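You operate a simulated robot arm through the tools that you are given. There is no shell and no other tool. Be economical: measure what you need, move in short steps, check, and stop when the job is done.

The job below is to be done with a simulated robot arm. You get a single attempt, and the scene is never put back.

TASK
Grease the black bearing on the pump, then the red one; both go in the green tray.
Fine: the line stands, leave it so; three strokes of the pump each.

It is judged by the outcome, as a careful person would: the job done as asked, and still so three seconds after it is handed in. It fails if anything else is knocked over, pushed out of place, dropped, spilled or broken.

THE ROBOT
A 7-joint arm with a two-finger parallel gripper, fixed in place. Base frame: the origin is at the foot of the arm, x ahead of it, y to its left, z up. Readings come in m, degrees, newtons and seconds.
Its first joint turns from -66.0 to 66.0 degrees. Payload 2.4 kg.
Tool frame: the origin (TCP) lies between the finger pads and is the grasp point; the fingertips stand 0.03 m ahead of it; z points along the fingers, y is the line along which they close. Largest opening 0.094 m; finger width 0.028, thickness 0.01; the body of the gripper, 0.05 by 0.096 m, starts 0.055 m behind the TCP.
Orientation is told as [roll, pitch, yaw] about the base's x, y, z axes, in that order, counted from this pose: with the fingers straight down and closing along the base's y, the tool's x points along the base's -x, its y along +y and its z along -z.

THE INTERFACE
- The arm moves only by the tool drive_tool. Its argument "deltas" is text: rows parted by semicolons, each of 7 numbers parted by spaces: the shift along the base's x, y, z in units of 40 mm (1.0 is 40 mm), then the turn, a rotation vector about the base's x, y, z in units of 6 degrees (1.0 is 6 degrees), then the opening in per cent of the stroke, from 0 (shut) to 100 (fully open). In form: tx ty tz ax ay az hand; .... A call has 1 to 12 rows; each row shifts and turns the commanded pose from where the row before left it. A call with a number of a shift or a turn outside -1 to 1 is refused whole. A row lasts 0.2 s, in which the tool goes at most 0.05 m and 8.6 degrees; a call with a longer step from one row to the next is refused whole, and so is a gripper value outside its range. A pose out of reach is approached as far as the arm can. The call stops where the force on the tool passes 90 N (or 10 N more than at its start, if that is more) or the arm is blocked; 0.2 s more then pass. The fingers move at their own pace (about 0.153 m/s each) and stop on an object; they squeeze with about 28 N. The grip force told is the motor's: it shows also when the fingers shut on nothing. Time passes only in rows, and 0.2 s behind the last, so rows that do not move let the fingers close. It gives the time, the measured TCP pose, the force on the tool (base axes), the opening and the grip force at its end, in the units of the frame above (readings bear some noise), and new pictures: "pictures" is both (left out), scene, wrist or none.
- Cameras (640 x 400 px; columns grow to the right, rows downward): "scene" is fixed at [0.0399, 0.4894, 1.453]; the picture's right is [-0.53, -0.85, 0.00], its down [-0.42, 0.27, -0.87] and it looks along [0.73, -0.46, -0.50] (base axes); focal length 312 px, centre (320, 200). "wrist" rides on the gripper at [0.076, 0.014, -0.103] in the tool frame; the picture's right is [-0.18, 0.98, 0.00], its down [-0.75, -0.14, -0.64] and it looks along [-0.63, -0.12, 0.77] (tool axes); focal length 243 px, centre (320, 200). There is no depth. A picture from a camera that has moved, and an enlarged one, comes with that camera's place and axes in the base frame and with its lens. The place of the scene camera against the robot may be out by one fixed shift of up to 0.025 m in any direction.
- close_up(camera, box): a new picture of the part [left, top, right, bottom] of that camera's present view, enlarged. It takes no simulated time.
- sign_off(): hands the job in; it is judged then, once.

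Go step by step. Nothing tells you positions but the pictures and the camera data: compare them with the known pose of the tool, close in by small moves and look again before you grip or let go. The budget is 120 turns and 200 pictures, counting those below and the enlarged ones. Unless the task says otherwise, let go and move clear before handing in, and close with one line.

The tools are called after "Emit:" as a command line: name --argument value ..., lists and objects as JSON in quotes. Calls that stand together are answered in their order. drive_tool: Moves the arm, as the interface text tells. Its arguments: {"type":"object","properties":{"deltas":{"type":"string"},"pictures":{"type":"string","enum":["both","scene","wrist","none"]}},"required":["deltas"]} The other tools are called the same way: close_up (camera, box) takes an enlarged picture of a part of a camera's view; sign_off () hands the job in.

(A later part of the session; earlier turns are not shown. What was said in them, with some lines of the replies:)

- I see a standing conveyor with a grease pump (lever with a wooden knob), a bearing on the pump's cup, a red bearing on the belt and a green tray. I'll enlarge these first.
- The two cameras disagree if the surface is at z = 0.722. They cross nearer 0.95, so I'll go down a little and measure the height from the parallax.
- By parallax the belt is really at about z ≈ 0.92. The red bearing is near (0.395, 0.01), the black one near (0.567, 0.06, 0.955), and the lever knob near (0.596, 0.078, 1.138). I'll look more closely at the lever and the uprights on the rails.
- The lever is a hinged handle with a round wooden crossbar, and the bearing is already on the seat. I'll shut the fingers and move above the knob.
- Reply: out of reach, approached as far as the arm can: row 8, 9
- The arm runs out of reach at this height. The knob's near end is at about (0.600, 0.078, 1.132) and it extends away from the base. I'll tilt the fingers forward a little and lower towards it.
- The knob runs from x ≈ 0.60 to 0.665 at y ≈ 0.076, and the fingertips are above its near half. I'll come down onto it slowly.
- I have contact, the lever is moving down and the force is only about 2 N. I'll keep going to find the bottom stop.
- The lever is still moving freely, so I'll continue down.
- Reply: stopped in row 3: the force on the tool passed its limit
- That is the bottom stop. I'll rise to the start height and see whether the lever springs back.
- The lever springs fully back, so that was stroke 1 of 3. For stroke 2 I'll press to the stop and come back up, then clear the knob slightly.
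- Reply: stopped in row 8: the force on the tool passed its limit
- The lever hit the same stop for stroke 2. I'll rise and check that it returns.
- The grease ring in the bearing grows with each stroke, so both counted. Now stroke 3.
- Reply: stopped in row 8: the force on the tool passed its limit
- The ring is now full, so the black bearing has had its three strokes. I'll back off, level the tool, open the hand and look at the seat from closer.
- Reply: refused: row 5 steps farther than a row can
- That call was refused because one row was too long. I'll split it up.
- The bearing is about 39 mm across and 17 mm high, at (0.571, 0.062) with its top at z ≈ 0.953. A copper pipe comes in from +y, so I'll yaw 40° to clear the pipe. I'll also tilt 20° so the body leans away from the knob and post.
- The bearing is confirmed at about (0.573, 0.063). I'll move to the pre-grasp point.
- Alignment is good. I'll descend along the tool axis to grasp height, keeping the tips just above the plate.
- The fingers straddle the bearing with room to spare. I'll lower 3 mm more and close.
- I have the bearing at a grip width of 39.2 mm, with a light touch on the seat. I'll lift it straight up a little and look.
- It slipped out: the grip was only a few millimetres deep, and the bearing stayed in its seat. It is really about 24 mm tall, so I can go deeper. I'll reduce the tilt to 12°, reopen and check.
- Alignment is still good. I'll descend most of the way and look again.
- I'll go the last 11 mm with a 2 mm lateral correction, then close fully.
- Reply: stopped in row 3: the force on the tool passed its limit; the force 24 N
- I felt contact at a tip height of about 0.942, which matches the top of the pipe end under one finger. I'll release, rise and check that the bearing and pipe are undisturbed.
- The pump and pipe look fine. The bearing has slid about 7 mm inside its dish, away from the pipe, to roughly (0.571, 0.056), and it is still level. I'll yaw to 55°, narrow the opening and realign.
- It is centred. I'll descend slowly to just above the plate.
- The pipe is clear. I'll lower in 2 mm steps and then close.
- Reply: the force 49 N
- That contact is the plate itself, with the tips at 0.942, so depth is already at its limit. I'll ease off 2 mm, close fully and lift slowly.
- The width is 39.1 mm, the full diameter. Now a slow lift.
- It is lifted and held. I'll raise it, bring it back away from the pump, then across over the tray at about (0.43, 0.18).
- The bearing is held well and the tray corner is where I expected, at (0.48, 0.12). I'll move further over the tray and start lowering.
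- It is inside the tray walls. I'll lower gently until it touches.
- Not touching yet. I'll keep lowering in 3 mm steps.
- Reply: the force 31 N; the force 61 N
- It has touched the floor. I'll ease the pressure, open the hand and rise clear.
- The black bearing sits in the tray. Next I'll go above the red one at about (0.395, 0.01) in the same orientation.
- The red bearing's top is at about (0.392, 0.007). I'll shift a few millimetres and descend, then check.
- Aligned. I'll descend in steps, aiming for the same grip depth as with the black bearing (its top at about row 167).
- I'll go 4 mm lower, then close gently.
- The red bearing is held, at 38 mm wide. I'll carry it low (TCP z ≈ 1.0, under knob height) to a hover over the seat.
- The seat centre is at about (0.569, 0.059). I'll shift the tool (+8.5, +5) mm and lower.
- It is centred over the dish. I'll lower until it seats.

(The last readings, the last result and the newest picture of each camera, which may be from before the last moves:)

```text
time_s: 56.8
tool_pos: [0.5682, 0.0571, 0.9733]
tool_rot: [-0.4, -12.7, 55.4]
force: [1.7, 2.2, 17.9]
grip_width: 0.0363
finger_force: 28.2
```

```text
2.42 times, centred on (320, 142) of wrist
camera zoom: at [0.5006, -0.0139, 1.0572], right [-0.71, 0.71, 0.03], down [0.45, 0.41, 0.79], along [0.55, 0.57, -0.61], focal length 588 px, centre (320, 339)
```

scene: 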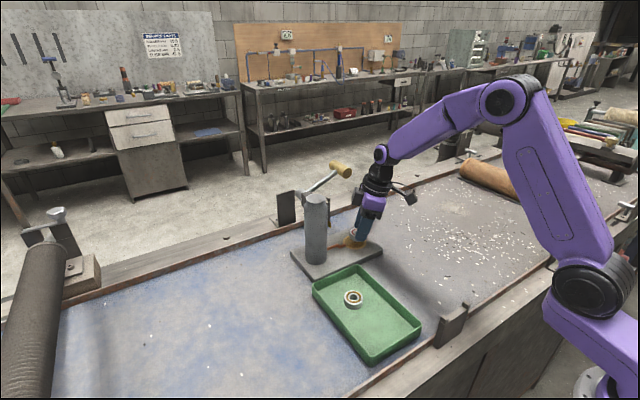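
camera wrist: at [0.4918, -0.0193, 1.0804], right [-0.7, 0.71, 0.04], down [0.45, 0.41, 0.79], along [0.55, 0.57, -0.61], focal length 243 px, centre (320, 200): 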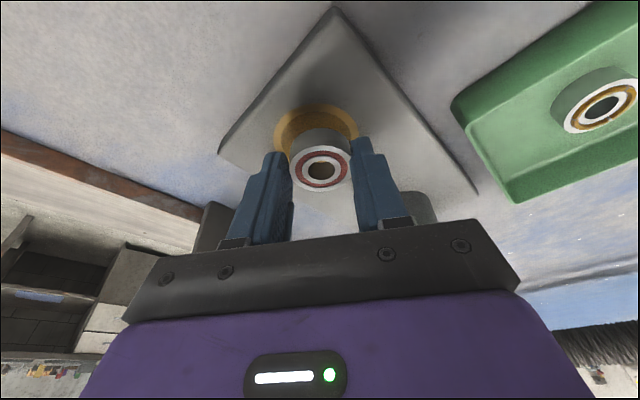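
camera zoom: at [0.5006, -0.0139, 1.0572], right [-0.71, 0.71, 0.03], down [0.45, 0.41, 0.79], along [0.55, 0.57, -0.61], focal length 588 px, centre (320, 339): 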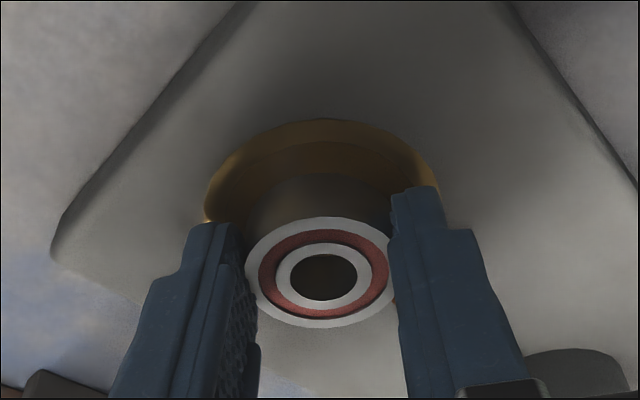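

It touched and slid slightly in the grip, so it should be in the dish. I'll open the hand, rise a little and look.

Emit:
drive_tool --deltas "0 0 0.03 0 0 0 20;0 0 0 0 0 0 45;0 0 0 0 0 0 56;0 0 0 0 0 0 56;0 0 0.3 0 0 0 56;0 0 0.4 0 0 0 56;0 0 0 0 0 0 56" --pictures "wrist"

Emit:
close_up --camera "wrist" --box '[220, 60, 420, 225]'

Emit:
close_up --camera "scene" --box '[310, 180, 420, 270]'

```text
time_s: 58.4
tool_pos: [0.5647, 0.0548, 1.0035]
tool_rot: [-0.3, -12.6, 55.3]
force: [-0.2, -0.6, 0.9]
grip_width: 0.0525
finger_force: 0.0
camera wrist: at [0.4992, -0.0155, 1.0861], right [-0.7, 0.71, 0.04], down [0.45, 0.41, 0.79], along [0.55, 0.57, -0.61], focal length 243 px, centre (320, 200)
```

wrist: 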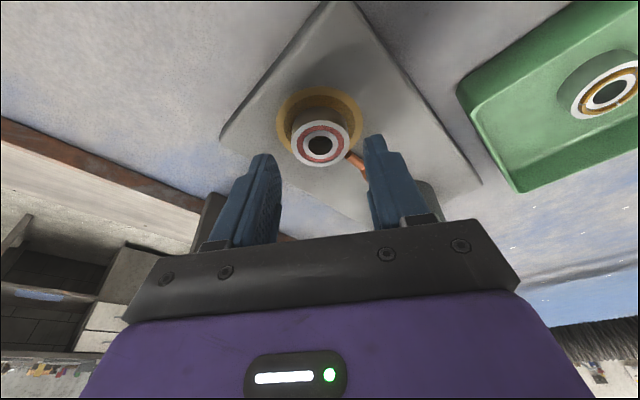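

```text
2.42 times, centred on (320, 142) of wrist
camera zoom: at [0.4992, -0.0155, 1.0861], right [-0.7, 0.71, 0.04], down [0.45, 0.41, 0.79], along [0.55, 0.57, -0.61], focal length 588 px, centre (320, 339)
```

zoom: 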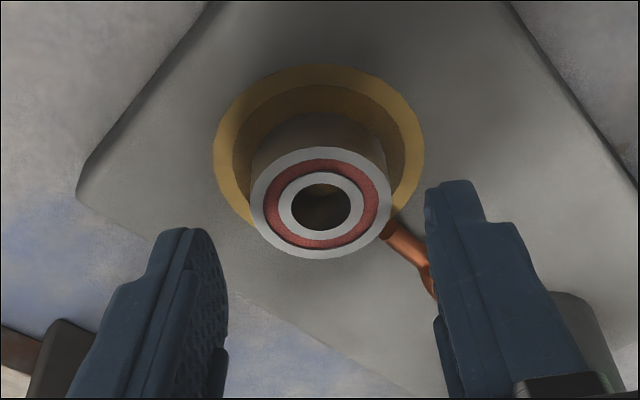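

```text
4.44 times, centred on (365, 225) of scene
camera zoom: at [0.0399, 0.4894, 1.453], right [-0.53, -0.85, 0.0], down [-0.42, 0.27, -0.87], along [0.73, -0.46, -0.5], focal length 1389 px, centre (120, 89)
```

zoom: 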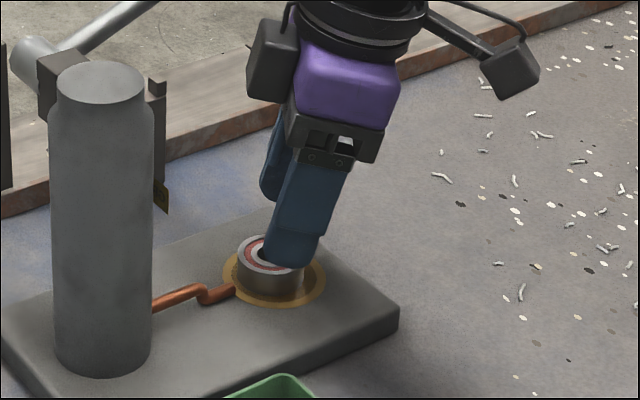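

I'll back away to get an unobstructed look at how the bearing sits.

Emit:
drive_tool --deltas "-0.2 -0.2 0.3 0 0 0 56;-0.7 -0.3 0 0 0 0 56;-0.8 -0.2 0 0 0 0 56;-0.5 0 0.4 0 0 0 56;0 0 0 0 0 0 56" --pictures "wrist"

Emit:
close_up --camera "wrist" --box '[200, 70, 360, 180]'

Emit:
close_up --camera "scene" --box '[320, 210, 390, 270]'

```text
time_s: 59.6
tool_pos: [0.4783, 0.0271, 1.0335]
tool_rot: [-0.3, -12.5, 55.3]
force: [0.1, -0.7, 0.1]
grip_width: 0.0527
finger_force: 0.1
camera wrist: at [0.412, -0.0425, 1.1172], right [-0.71, 0.71, 0.04], down [0.45, 0.41, 0.79], along [0.55, 0.57, -0.61], focal length 243 px, centre (320, 200)
```

wrist: 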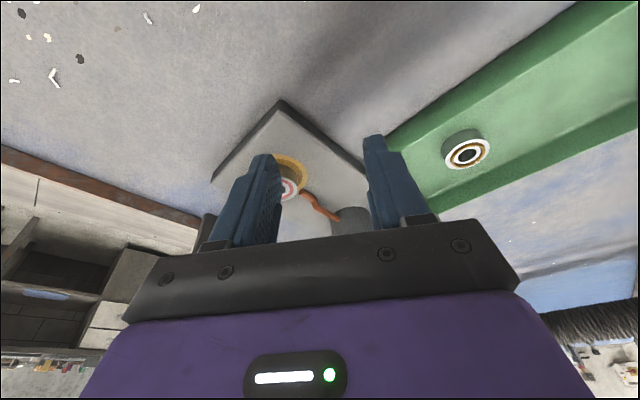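

```text
3.64 times, centred on (280, 125) of wrist
camera zoom: at [0.412, -0.0425, 1.1172], right [-0.71, 0.71, 0.04], down [0.45, 0.41, 0.79], along [0.55, 0.57, -0.61], focal length 882 px, centre (466, 473)
```

zoom: 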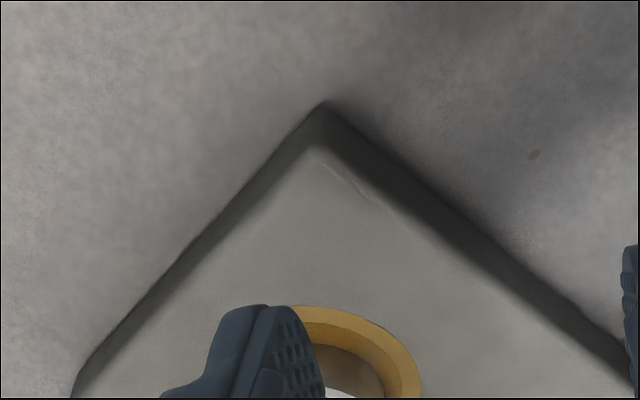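

```text
6.67 times, centred on (355, 240) of scene
camera zoom: at [0.0399, 0.4894, 1.453], right [-0.53, -0.85, 0.0], down [-0.42, 0.27, -0.87], along [0.73, -0.46, -0.5], focal length 2084 px, centre (87, -67)
```

zoom: 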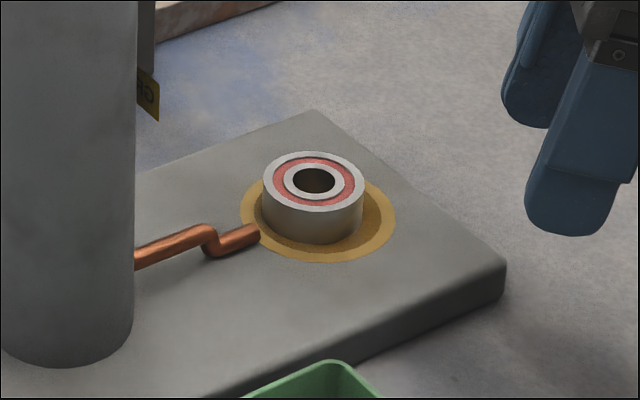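

The red bearing sits level in the dish. Now I'll reposition for pumping: rise, undo the yaw, set the tilt to 24° and shut the fingers.

Emit:
drive_tool --deltas "0 0 0.6 0 0 -1 30;0 0.1 0.6 0 0 -1 0;0 0.1 0.6 0 0 -1 0;0 0.1 0.6 0 0 -1 0;0 0.1 0.6 0 0 -1 0;0 0.1 0.6 0 0 -1 0;0 0.1 0.6 0 0 -1 0;0 0.1 0.5 0 0 -1 0;0 0.2 0 0 0 -1 0;0 0.2 0 0 -0.9 -0.22 0;0 0 0 0 -0.9 0 0;0 0 0 0 0 0 0" --pictures "scene"

```text
time_s: 62.2
tool_pos: [0.4795, 0.0722, 1.2198]
tool_rot: [-0.2, -23.5, 0.0]
force: [0.0, 0.0, -0.2]
grip_width: 0.0
finger_force: 28.5
```

scene: 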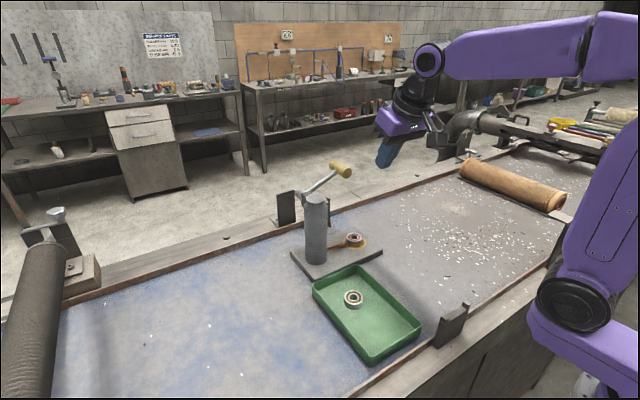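

The pose is right. I'll move forward over the knob.

Emit:
drive_tool --deltas "0.6 0 0 0 0 0 0;0.7 0 0 0 0 0 0;0.7 0 0 0 0 0 0;0.7 0 0 0 0 0 0;0.5 0.03 0 0 0 0 0;0.22 0 0 0 0 0 0;0 0 -0.25 0 0 0 0;0 0 0 0 0 0 0" --pictures "wrist"

```text
time_s: 64.0
tool_pos: [0.6171, 0.072, 1.2102]
tool_rot: [-0.4, -23.4, 0.0]
force: [0.0, 1.3, 0.6]
grip_width: 0.0
finger_force: 28.2
camera wrist: at [0.5065, 0.0889, 1.2733], right [0.17, 0.98, 0.07], down [0.44, -0.14, 0.89], along [0.88, -0.12, -0.45], focal length 243 px, centre (320, 200)
```

wrist: 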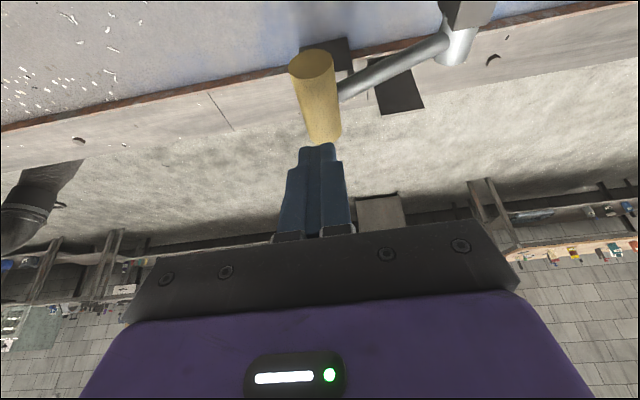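

It matches the earlier pose. Red bearing, stroke 1.

Emit:
drive_tool --deltas "0 0.04 -0.5 0 0 0 0;0 0 -0.5 0 0 0 0;0 0 -0.5 0 0 0 0;0 0 -0.5 0 0 0 0;0 0 -0.5 0 0 0 0;0 0 -0.3 0 0 0 0;0 0 -0.3 0 0 0 0;0 0 -0.3 0 0 0 0;0 0 -0.2 0 0 0 0;0 0 0 0 0 0 0" --pictures "none"

Emit:
drive_tool --deltas "-0.08 0 0.5 -0.05 0.3 0 0;-0.08 0 0.5 0 0.15 0 0;0 0 0.5 0 0 0 0;0 0 0.5 0 0 0 0;0 0 0.2 0 0 0 0;0 0 0 0 0 0 0" --pictures "wrist"

Emit:
close_up --camera "scene" --box '[280, 150, 400, 265]'

```text
time_s: 65.8
tool_pos: [0.625, 0.0756, 1.1007]
tool_rot: [0.1, -26.7, -0.1]
force: [1.5, 1.7, 8.5]
grip_width: 0.0
finger_force: 27.8
stopped in row 8: the force on the tool passed its limit (the readings are from after the stop); the commanded pose is now the measured one
```

```text
time_s: 67.2
tool_pos: [0.6173, 0.0749, 1.1868]
tool_rot: [-0.2, -23.6, 0.0]
force: [-0.1, 0.3, -0.2]
grip_width: 0.0002
finger_force: 27.9
camera wrist: at [0.5075, 0.0902, 1.2498], right [0.17, 0.98, 0.07], down [0.43, -0.14, 0.89], along [0.89, -0.12, -0.45], focal length 243 px, centre (320, 200)
```

wrist: 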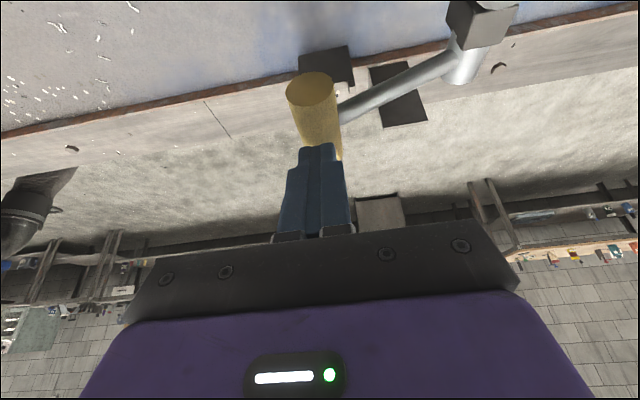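

```text
3.48 times, centred on (340, 208) of scene
camera zoom: at [0.0399, 0.4894, 1.453], right [-0.53, -0.85, 0.0], down [-0.42, 0.27, -0.87], along [0.73, -0.46, -0.5], focal length 1087 px, centre (250, 174)
```

zoom: 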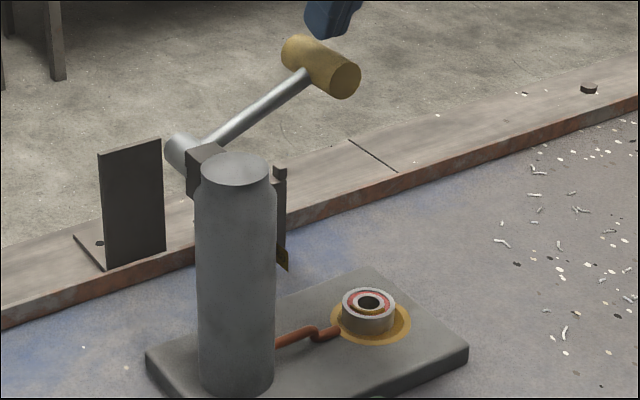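

Stroke 1 registered, with about a third of the ring greased. Stroke 2.

Emit:
drive_tool --deltas "0 0 -0.5 0 0 0 0;0 0 -0.5 0 0 0 0;0 0 -0.5 0 0 0 0;0 0 -0.5 0 0 0 0;0 0 -0.3 0 0 0 0;0 0 -0.3 0 0 0 0;0 0 -0.3 0 0 0 0;0 0 -0.1 0 0 0 0;0 0 0 0 0 0 0" --pictures "none"

Emit:
drive_tool --deltas "-0.08 0 0.5 -0.05 0.3 0 0;-0.08 0 0.5 0 0.15 0 0;0 0 0.5 0 0 0 0;0 0 0.5 0 0 0 0;0 0 0.2 0 0 0 0;0 0 0 0 0 0 0" --pictures "wrist"

Emit:
close_up --camera "scene" --box '[320, 210, 390, 270]'

```text
time_s: 68.8
tool_pos: [0.6291, 0.0761, 1.1002]
tool_rot: [0.2, -27.7, -0.1]
force: [2.4, 1.2, 8.9]
grip_width: 0.0
finger_force: 28.0
stopped in row 7: the force on the tool passed its limit (the readings are from after the stop); the commanded pose is now the measured one
```

```text
time_s: 70.2
tool_pos: [0.6225, 0.0757, 1.1872]
tool_rot: [-0.1, -24.7, 0.1]
force: [-0.5, 0.6, -0.2]
grip_width: 0.0
finger_force: 28.0
camera wrist: at [0.5113, 0.091, 1.249], right [0.17, 0.98, 0.07], down [0.42, -0.14, 0.9], along [0.89, -0.12, -0.43], focal length 243 px, centre (320, 200)
```

wrist: 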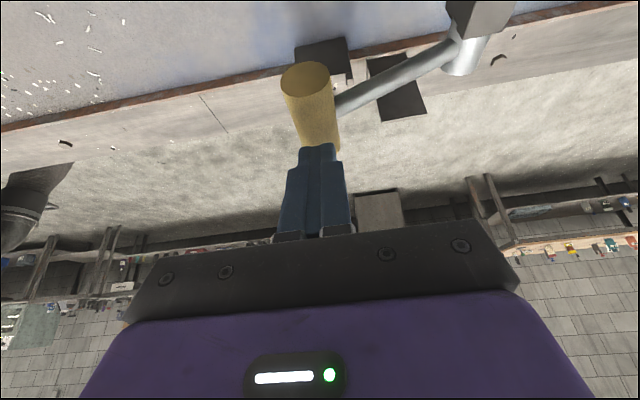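

```text
6.67 times, centred on (355, 240) of scene
camera zoom: at [0.0399, 0.4894, 1.453], right [-0.53, -0.85, 0.0], down [-0.42, 0.27, -0.87], along [0.73, -0.46, -0.5], focal length 2084 px, centre (87, -67)
```

zoom: 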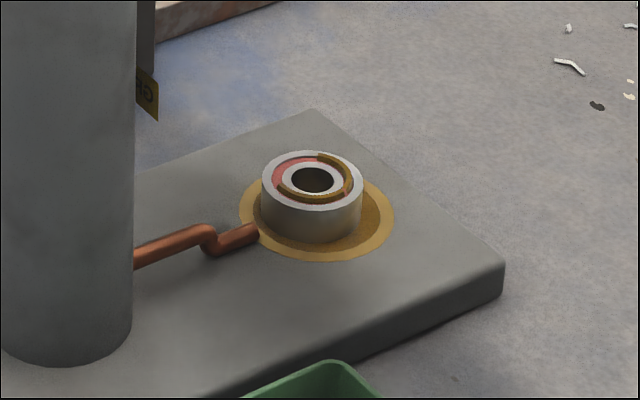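

Two thirds of the ring is greased. Stroke 3.

Emit:
drive_tool --deltas "-0.1 0 -0.5 0 0 0 0;0 0 -0.5 0 0 0 0;0 0 -0.5 0 0 0 0;0 0 -0.5 0 0 0 0;0 0 -0.3 0 0 0 0;0 0 -0.3 0 0 0 0;0 0 -0.3 0 0 0 0;0 0 -0.1 0 0 0 0;0 0 0 0 0 0 0" --pictures "none"

Emit:
drive_tool --deltas "-0.08 0 0.5 -0.05 0.3 0 0;-0.08 0 0.5 0 0.15 0 0;0 0 0.5 0 0 0 0;0 0 0.7 0 0 0 0;0 0 0.6 0 0 0 0;0 0 0 0 0 0 0" --pictures "wrist"

Emit:
close_up --camera "scene" --box '[320, 210, 390, 270]'

```text
time_s: 71.7
tool_pos: [0.6268, 0.0789, 1.1011]
tool_rot: [0.4, -27.9, -0.1]
force: [-4.0, -0.8, 14.3]
grip_width: 0.0
finger_force: 27.9
stopped in row 7: the force on the tool passed its limit (the readings are from after the stop); the commanded pose is now the measured one
```

```text
time_s: 73.1
tool_pos: [0.6203, 0.0806, 1.2093]
tool_rot: [0.0, -24.7, 0.2]
force: [-0.2, 0.5, 0.5]
grip_width: 0.0
finger_force: 28.1
camera wrist: at [0.5088, 0.0944, 1.2709], right [0.16, 0.98, 0.08], down [0.42, -0.14, 0.9], along [0.89, -0.12, -0.43], focal length 243 px, centre (320, 200)
```

wrist: 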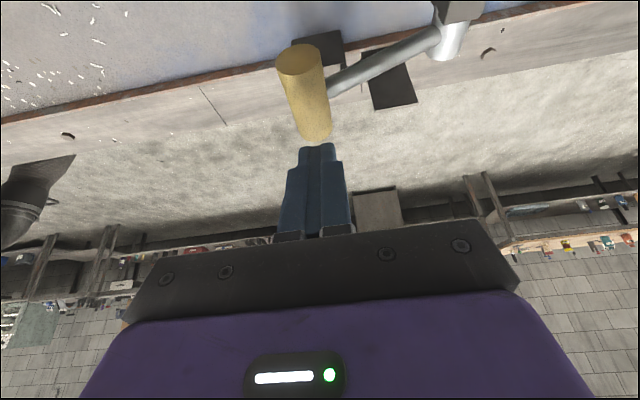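

```text
6.67 times, centred on (355, 240) of scene
camera zoom: at [0.0399, 0.4894, 1.453], right [-0.53, -0.85, 0.0], down [-0.42, 0.27, -0.87], along [0.73, -0.46, -0.5], focal length 2084 px, centre (87, -67)
```

zoom: 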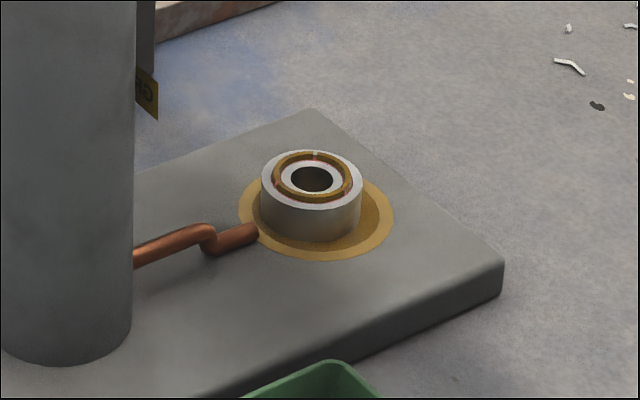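

The ring is fully greased. I'll retreat, reset the grasp orientation (tilt 12.5°, yaw 55°) and open the hand.

Emit:
drive_tool --deltas "-0.7 0 0.1 0 0 0 0;-0.7 0 0 0 0 0 0;-0.7 0 0 0 0 0 0;-0.7 0 0 0 0 0 0;-0.72 0 0 0 1 0 0;0 0 0 0 1 0 20;0 -0.2 -0.2 0 0 1 40;0 -0.2 -0.6 0 0 1 54;0 -0.2 -0.6 0 0 1 54;0 -0.2 -0.6 0 0 1 54;0 -0.2 -0.6 0 0 1 54;0 0 0 0 0 0 54" --pictures "none"

Emit:
drive_tool --deltas "0 -0.1 -0.6 0 0 1 54;0 -0.1 -0.6 0 0 1 54;0 0 -0.5 0 0 1 54;0 0 0 0 0 1 54;0 0 0 0 0 0.2 54;0.5 0.1 -0.3 0 0 0 54;0.6 0.2 -0.1 0 0 0 54;0.5 0.2 0 0 0 0 54;0 0 0 0 0 0 54" --pictures "both"

```text
time_s: 75.7
tool_pos: [0.4797, 0.0412, 1.1117]
tool_rot: [0.0, -12.8, 30.2]
force: [-0.4, -0.2, -0.3]
grip_width: 0.0508
finger_force: 0.1
```

```text
time_s: 77.7
tool_pos: [0.5446, 0.0513, 1.0266]
tool_rot: [0.0, -12.8, 55.5]
force: [0.0, -1.0, -0.3]
grip_width: 0.0508
finger_force: 0.1
camera wrist: at [0.4781, -0.0192, 1.1092], right [-0.71, 0.71, 0.04], down [0.45, 0.41, 0.79], along [0.54, 0.58, -0.61], focal length 243 px, centre (320, 200)
```

scene: 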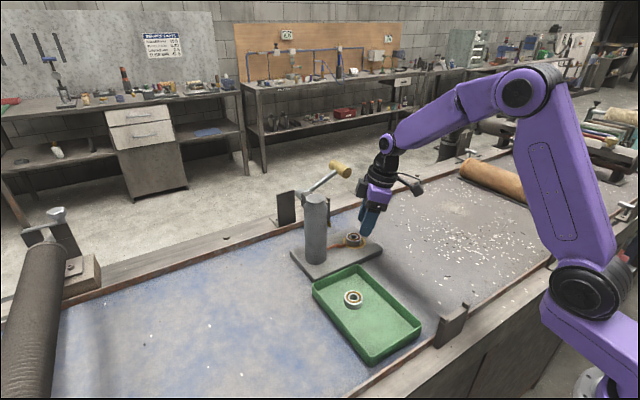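
wrist: 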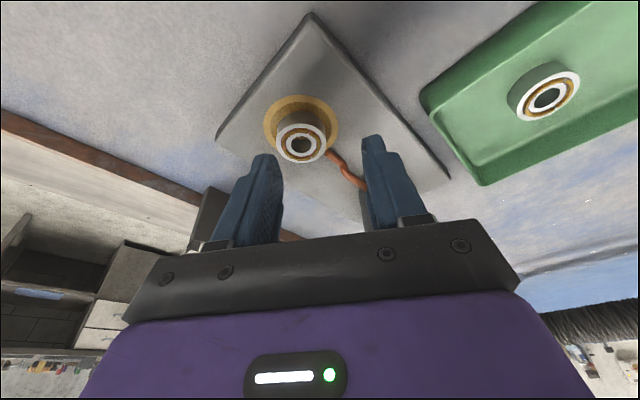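

The red bearing is at (0.5725, 0.063). I'll move to a hover just above it.

Emit:
drive_tool --deltas "0.1 0 -0.4 0 0 0 54;0.27 0.09 -0.2 0 0 0 54;0.26 0.09 -0.1 0 0 0 54;0 0 0 0 0 0 54" --pictures "none"

Emit:
close_up --camera "wrist" --box '[220, 60, 420, 225]'

```text
time_s: 78.7
tool_pos: [0.5673, 0.0563, 0.999]
tool_rot: [0.0, -12.8, 55.3]
force: [0.0, -0.6, 0.4]
grip_width: 0.0507
finger_force: 0.0
```

```text
2.42 times, centred on (320, 142) of wrist
camera zoom: at [0.5009, -0.0125, 1.0812], right [-0.71, 0.71, 0.04], down [0.45, 0.41, 0.79], along [0.54, 0.58, -0.61], focal length 588 px, centre (320, 339)
```

zoom: 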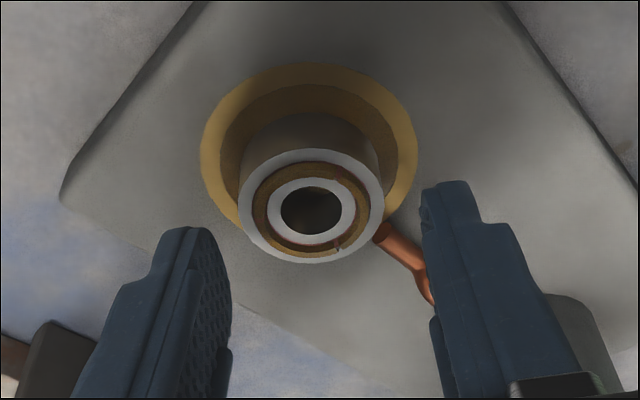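

I'll make a small correction and descend to grasp height.

Emit:
drive_tool --deltas "0.07 0.01 -0.3 0 0 0 54;0 0 -0.2 0 0 0 54;0 0 -0.1 0 0 0 54;0 0 0 0 0 0 54" --pictures "none"

Emit:
close_up --camera "wrist" --box '[220, 100, 420, 225]'

```text
time_s: 79.7
tool_pos: [0.5706, 0.0589, 0.9743]
tool_rot: [0.0, -12.8, 55.4]
force: [0.0, -0.1, -0.5]
grip_width: 0.0509
finger_force: 0.1
```

```text
3.20 times, centred on (320, 162) of wrist
camera zoom: at [0.5056, -0.0125, 1.0571], right [-0.71, 0.71, 0.04], down [0.45, 0.41, 0.79], along [0.54, 0.58, -0.61], focal length 776 px, centre (320, 320)
```

zoom: 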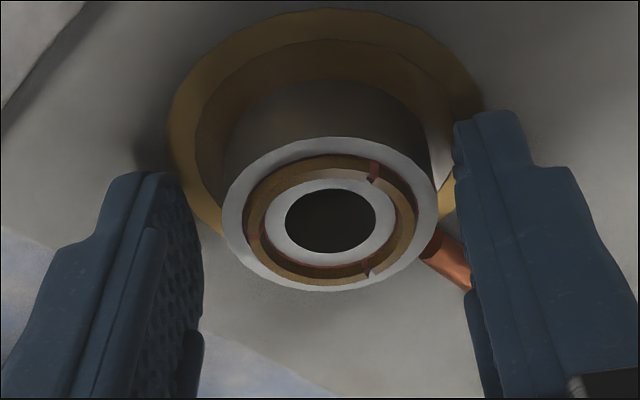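

Well centred and no contact. I'll close fully and lift slowly.

Emit:
drive_tool --deltas "0 0 0 0 0 0 42;0 0 0 0 0 0 0;0 0 0 0 0 0 0;0 0 0 0 0 0 0;0 0 0 0 0 0 0" --pictures "none"

Emit:
drive_tool --deltas "0 0 0.05 0 0 0 0;0 0 0.05 0 0 0 0;0 0 0.05 0 0 0 0;0 0 0.1 0 0 0 0;0 0 0 0 0 0 0" --pictures "none"

Emit:
close_up --camera "wrist" --box '[220, 100, 420, 225]'

Emit:
close_up --camera "scene" --box '[310, 180, 420, 270]'

```text
time_s: 80.9
tool_pos: [0.5717, 0.0575, 0.9739]
tool_rot: [0.1, -12.9, 55.5]
force: [-0.1, -0.2, -0.2]
grip_width: 0.0363
finger_force: 27.8
```

```text
time_s: 82.1
tool_pos: [0.5712, 0.0586, 0.9841]
tool_rot: [-0.1, -12.8, 55.4]
force: [0.2, -1.1, -0.8]
grip_width: 0.0362
finger_force: 28.1
```

```text
3.20 times, centred on (320, 162) of wrist
camera zoom: at [0.5052, -0.0119, 1.0677], right [-0.71, 0.71, 0.04], down [0.45, 0.41, 0.79], along [0.54, 0.58, -0.61], focal length 776 px, centre (320, 320)
```

zoom: 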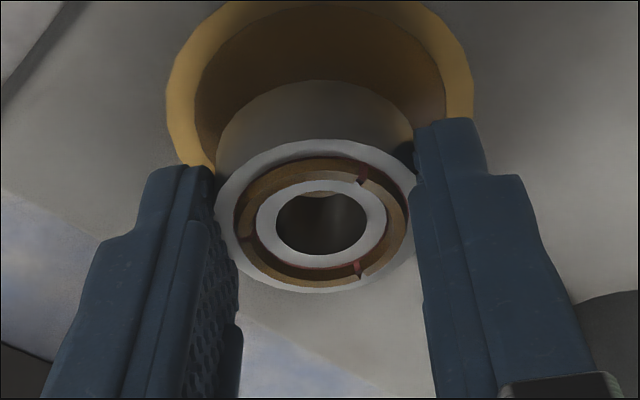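

```text
4.44 times, centred on (365, 225) of scene
camera zoom: at [0.0399, 0.4894, 1.453], right [-0.53, -0.85, 0.0], down [-0.42, 0.27, -0.87], along [0.73, -0.46, -0.5], focal length 1389 px, centre (120, 89)
```

zoom: 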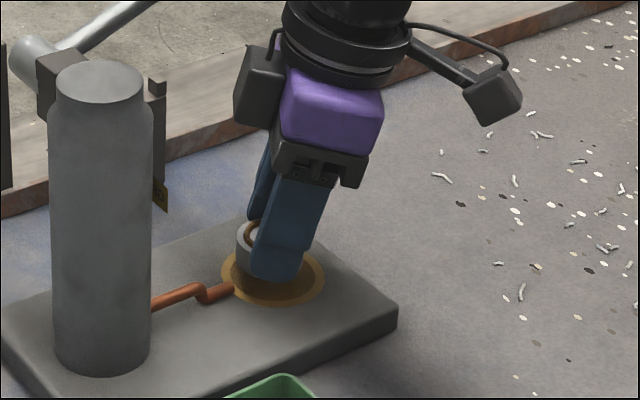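

The red bearing is held. I'll carry it back and across to the free half of the tray, around (0.35, 0.18).

Emit:
drive_tool --deltas "0 0 0.2 0 0 0 0;-0.2 0 0.4 0 0 0 0;-0.5 0 0.4 0 0 0 0;-0.6 0 0.2 0 0 0 0;-0.7 0 0 0 0 0 0;-0.7 0 0 0 0 0 0;-0.7 0.1 0 0 0 0 0;-0.7 0.2 0 0 0 0 0;-0.7 0.4 0 0 0 0 0;-0.5 0.6 0 0 0 0 0;-0.2 0.6 0 0 0 0 0;0 0 0 0 0 0 0" --pictures "none"

Emit:
drive_tool --deltas "0 0.5 0 0 0 0 0;0 0.5 0 0 0 0 0;0 0.1 -0.3 0 0 0 0;0 0 -0.4 0 0 0 0;0 0 -0.3 0 0 0 0;0 0 0 0 0 0 0"

Emit:
close_up --camera "scene" --box '[300, 220, 470, 370]'

```text
time_s: 84.7
tool_pos: [0.3536, 0.1357, 1.0309]
tool_rot: [0.0, -12.8, 55.4]
force: [0.1, 0.4, -0.8]
grip_width: 0.0368
finger_force: 28.1
```

```text
time_s: 86.1
tool_pos: [0.3512, 0.1787, 0.9923]
tool_rot: [-0.1, -12.9, 55.3]
force: [0.1, -0.2, -0.9]
grip_width: 0.0363
finger_force: 27.9
camera wrist: at [0.2861, 0.1076, 1.0743], right [-0.71, 0.71, 0.04], down [0.45, 0.41, 0.79], along [0.54, 0.58, -0.61], focal length 243 px, centre (320, 200)
```

scene: 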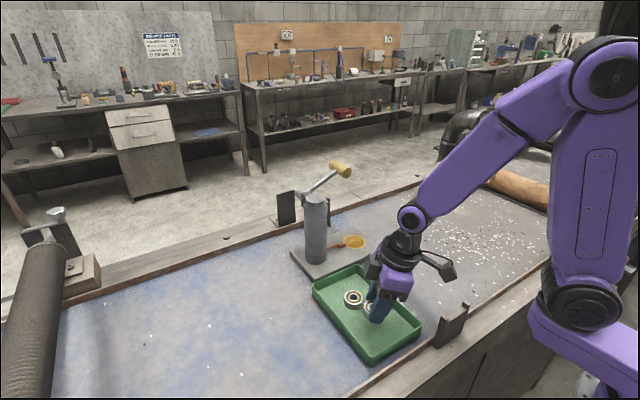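
wrist: 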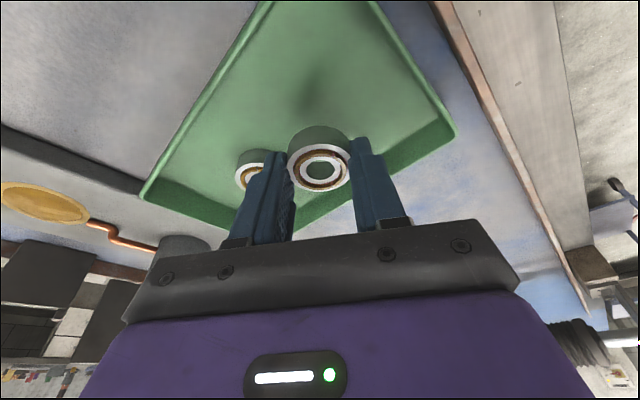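

```text
2.67 times, centred on (385, 295) of scene
camera zoom: at [0.0399, 0.4894, 1.453], right [-0.53, -0.85, 0.0], down [-0.42, 0.27, -0.87], along [0.73, -0.46, -0.5], focal length 833 px, centre (147, -53)
```

zoom: 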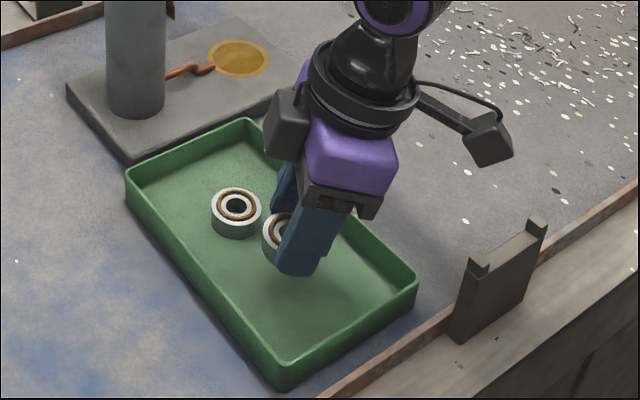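

There is clear space. I'll lower to the floor in small steps.

Emit:
drive_tool --deltas "-0.1 0 -0.3 0 0 0 0;-0.1 0 -0.25 0 0 0 0;0 0 -0.15 0 0 0 0;0 0 0 0 0 0 0" --pictures "none"

Emit:
drive_tool --deltas "0 0 -0.07 0 0 0 0;0 0 0 0 0 0 0" --pictures "none"

Emit:
drive_tool --deltas "0 0 -0.06 0 0 0 0;0 0 0 0 0 0 0" --pictures "none"

Emit:
close_up --camera "wrist" --box '[220, 60, 420, 225]'

```text
time_s: 87.1
tool_pos: [0.3446, 0.1782, 0.9652]
tool_rot: [0.0, -12.8, 55.4]
force: [-0.1, -0.1, -0.4]
grip_width: 0.0365
finger_force: 28.2
```

```text
time_s: 87.7
tool_pos: [0.3432, 0.1778, 0.9606]
tool_rot: [0.0, -12.8, 55.5]
force: [-0.2, -0.6, -0.8]
grip_width: 0.0364
finger_force: 27.6
```

```text
time_s: 88.3
tool_pos: [0.3434, 0.1782, 0.9587]
tool_rot: [0.0, -12.8, 55.4]
force: [0.5, 0.2, -1.3]
grip_width: 0.0365
finger_force: 27.4
```

```text
2.42 times, centred on (320, 142) of wrist
camera zoom: at [0.2766, 0.1072, 1.0415], right [-0.71, 0.71, 0.04], down [0.45, 0.41, 0.79], along [0.54, 0.58, -0.61], focal length 588 px, centre (320, 339)
```

zoom: 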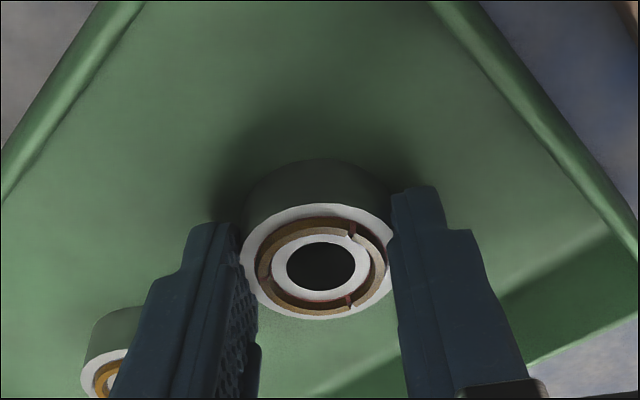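

Emit:
drive_tool --deltas "0 0 -0.05 0 0 0 0;0 0 0 0 0 0 0" --pictures "none"

Emit:
drive_tool --deltas "0 0 -0.05 0 0 0 0;0 0 0 0 0 0 0" --pictures "none"

```text
time_s: 88.9
tool_pos: [0.3433, 0.1773, 0.956]
tool_rot: [0.1, -12.8, 55.5]
force: [-5.7, -2.0, 19.1]
grip_width: 0.0367
finger_force: 28.0
```

```text
time_s: 89.5
tool_pos: [0.3421, 0.1782, 0.9559]
tool_rot: [-0.1, -13.0, 55.4]
force: [-14.2, -8.7, 72.3]
grip_width: 0.0364
finger_force: 28.3
```

The red bearing has touched the tray floor. I'll ease off, release and rise clear.

Emit:
drive_tool --deltas "0 0 0.09 0 0 0 0;0 0 0 0 0 0 30;0 0 0 0 0 0 54;0 0 0 0 0 0 54;0 0 0.2 0 0 0 54;0 0 0.6 0 0 0 54;0 0 0.8 0 0 0 54;0 0 0.9 0 0 0 54;0 -0.3 0.8 0 0 0 54;0 -0.7 0.3 0 0 0 54;0 -0.7 0 0 0 0 54;0 0 0 0 0 0 54"

Emit:
close_up --camera "scene" --box '[280, 150, 470, 370]'

```text
time_s: 92.1
tool_pos: [0.3435, 0.111, 1.104]
tool_rot: [0.1, -12.8, 55.4]
force: [-0.3, 0.3, -0.5]
grip_width: 0.0511
finger_force: 0.0
camera wrist: at [0.2769, 0.0403, 1.1868], right [-0.71, 0.71, 0.04], down [0.45, 0.41, 0.79], along [0.54, 0.58, -0.61], focal length 243 px, centre (320, 200)
```

scene: 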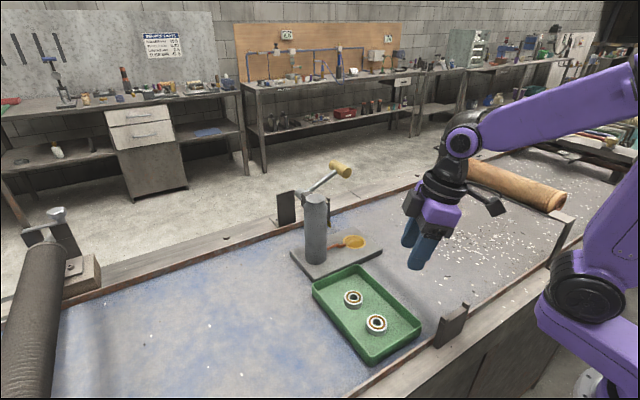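
wrist: 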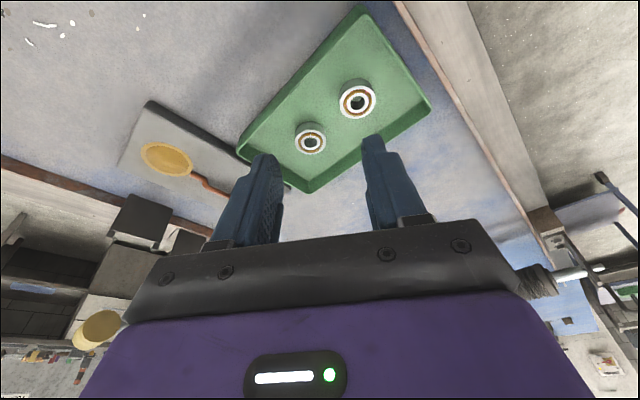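

```text
1.82 times, centred on (375, 260) of scene
camera zoom: at [0.0399, 0.4894, 1.453], right [-0.53, -0.85, 0.0], down [-0.42, 0.27, -0.87], along [0.73, -0.46, -0.5], focal length 568 px, centre (220, 91)
```

zoom: 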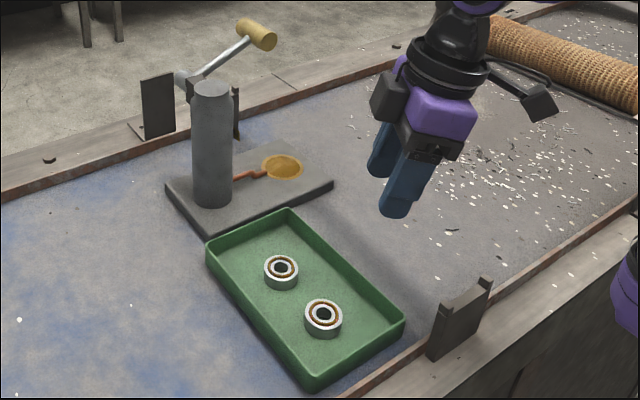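

Both greased bearings lie flat in the tray, the pump and tray are in place, the lever is up, and the arm is clear, so I'm handing in.

Emit:
sign_off

```text
The job is handed in.
```

The black bearing and then the red one were greased with three full pump strokes each, and both now lie in the green tray. I left the line standing.
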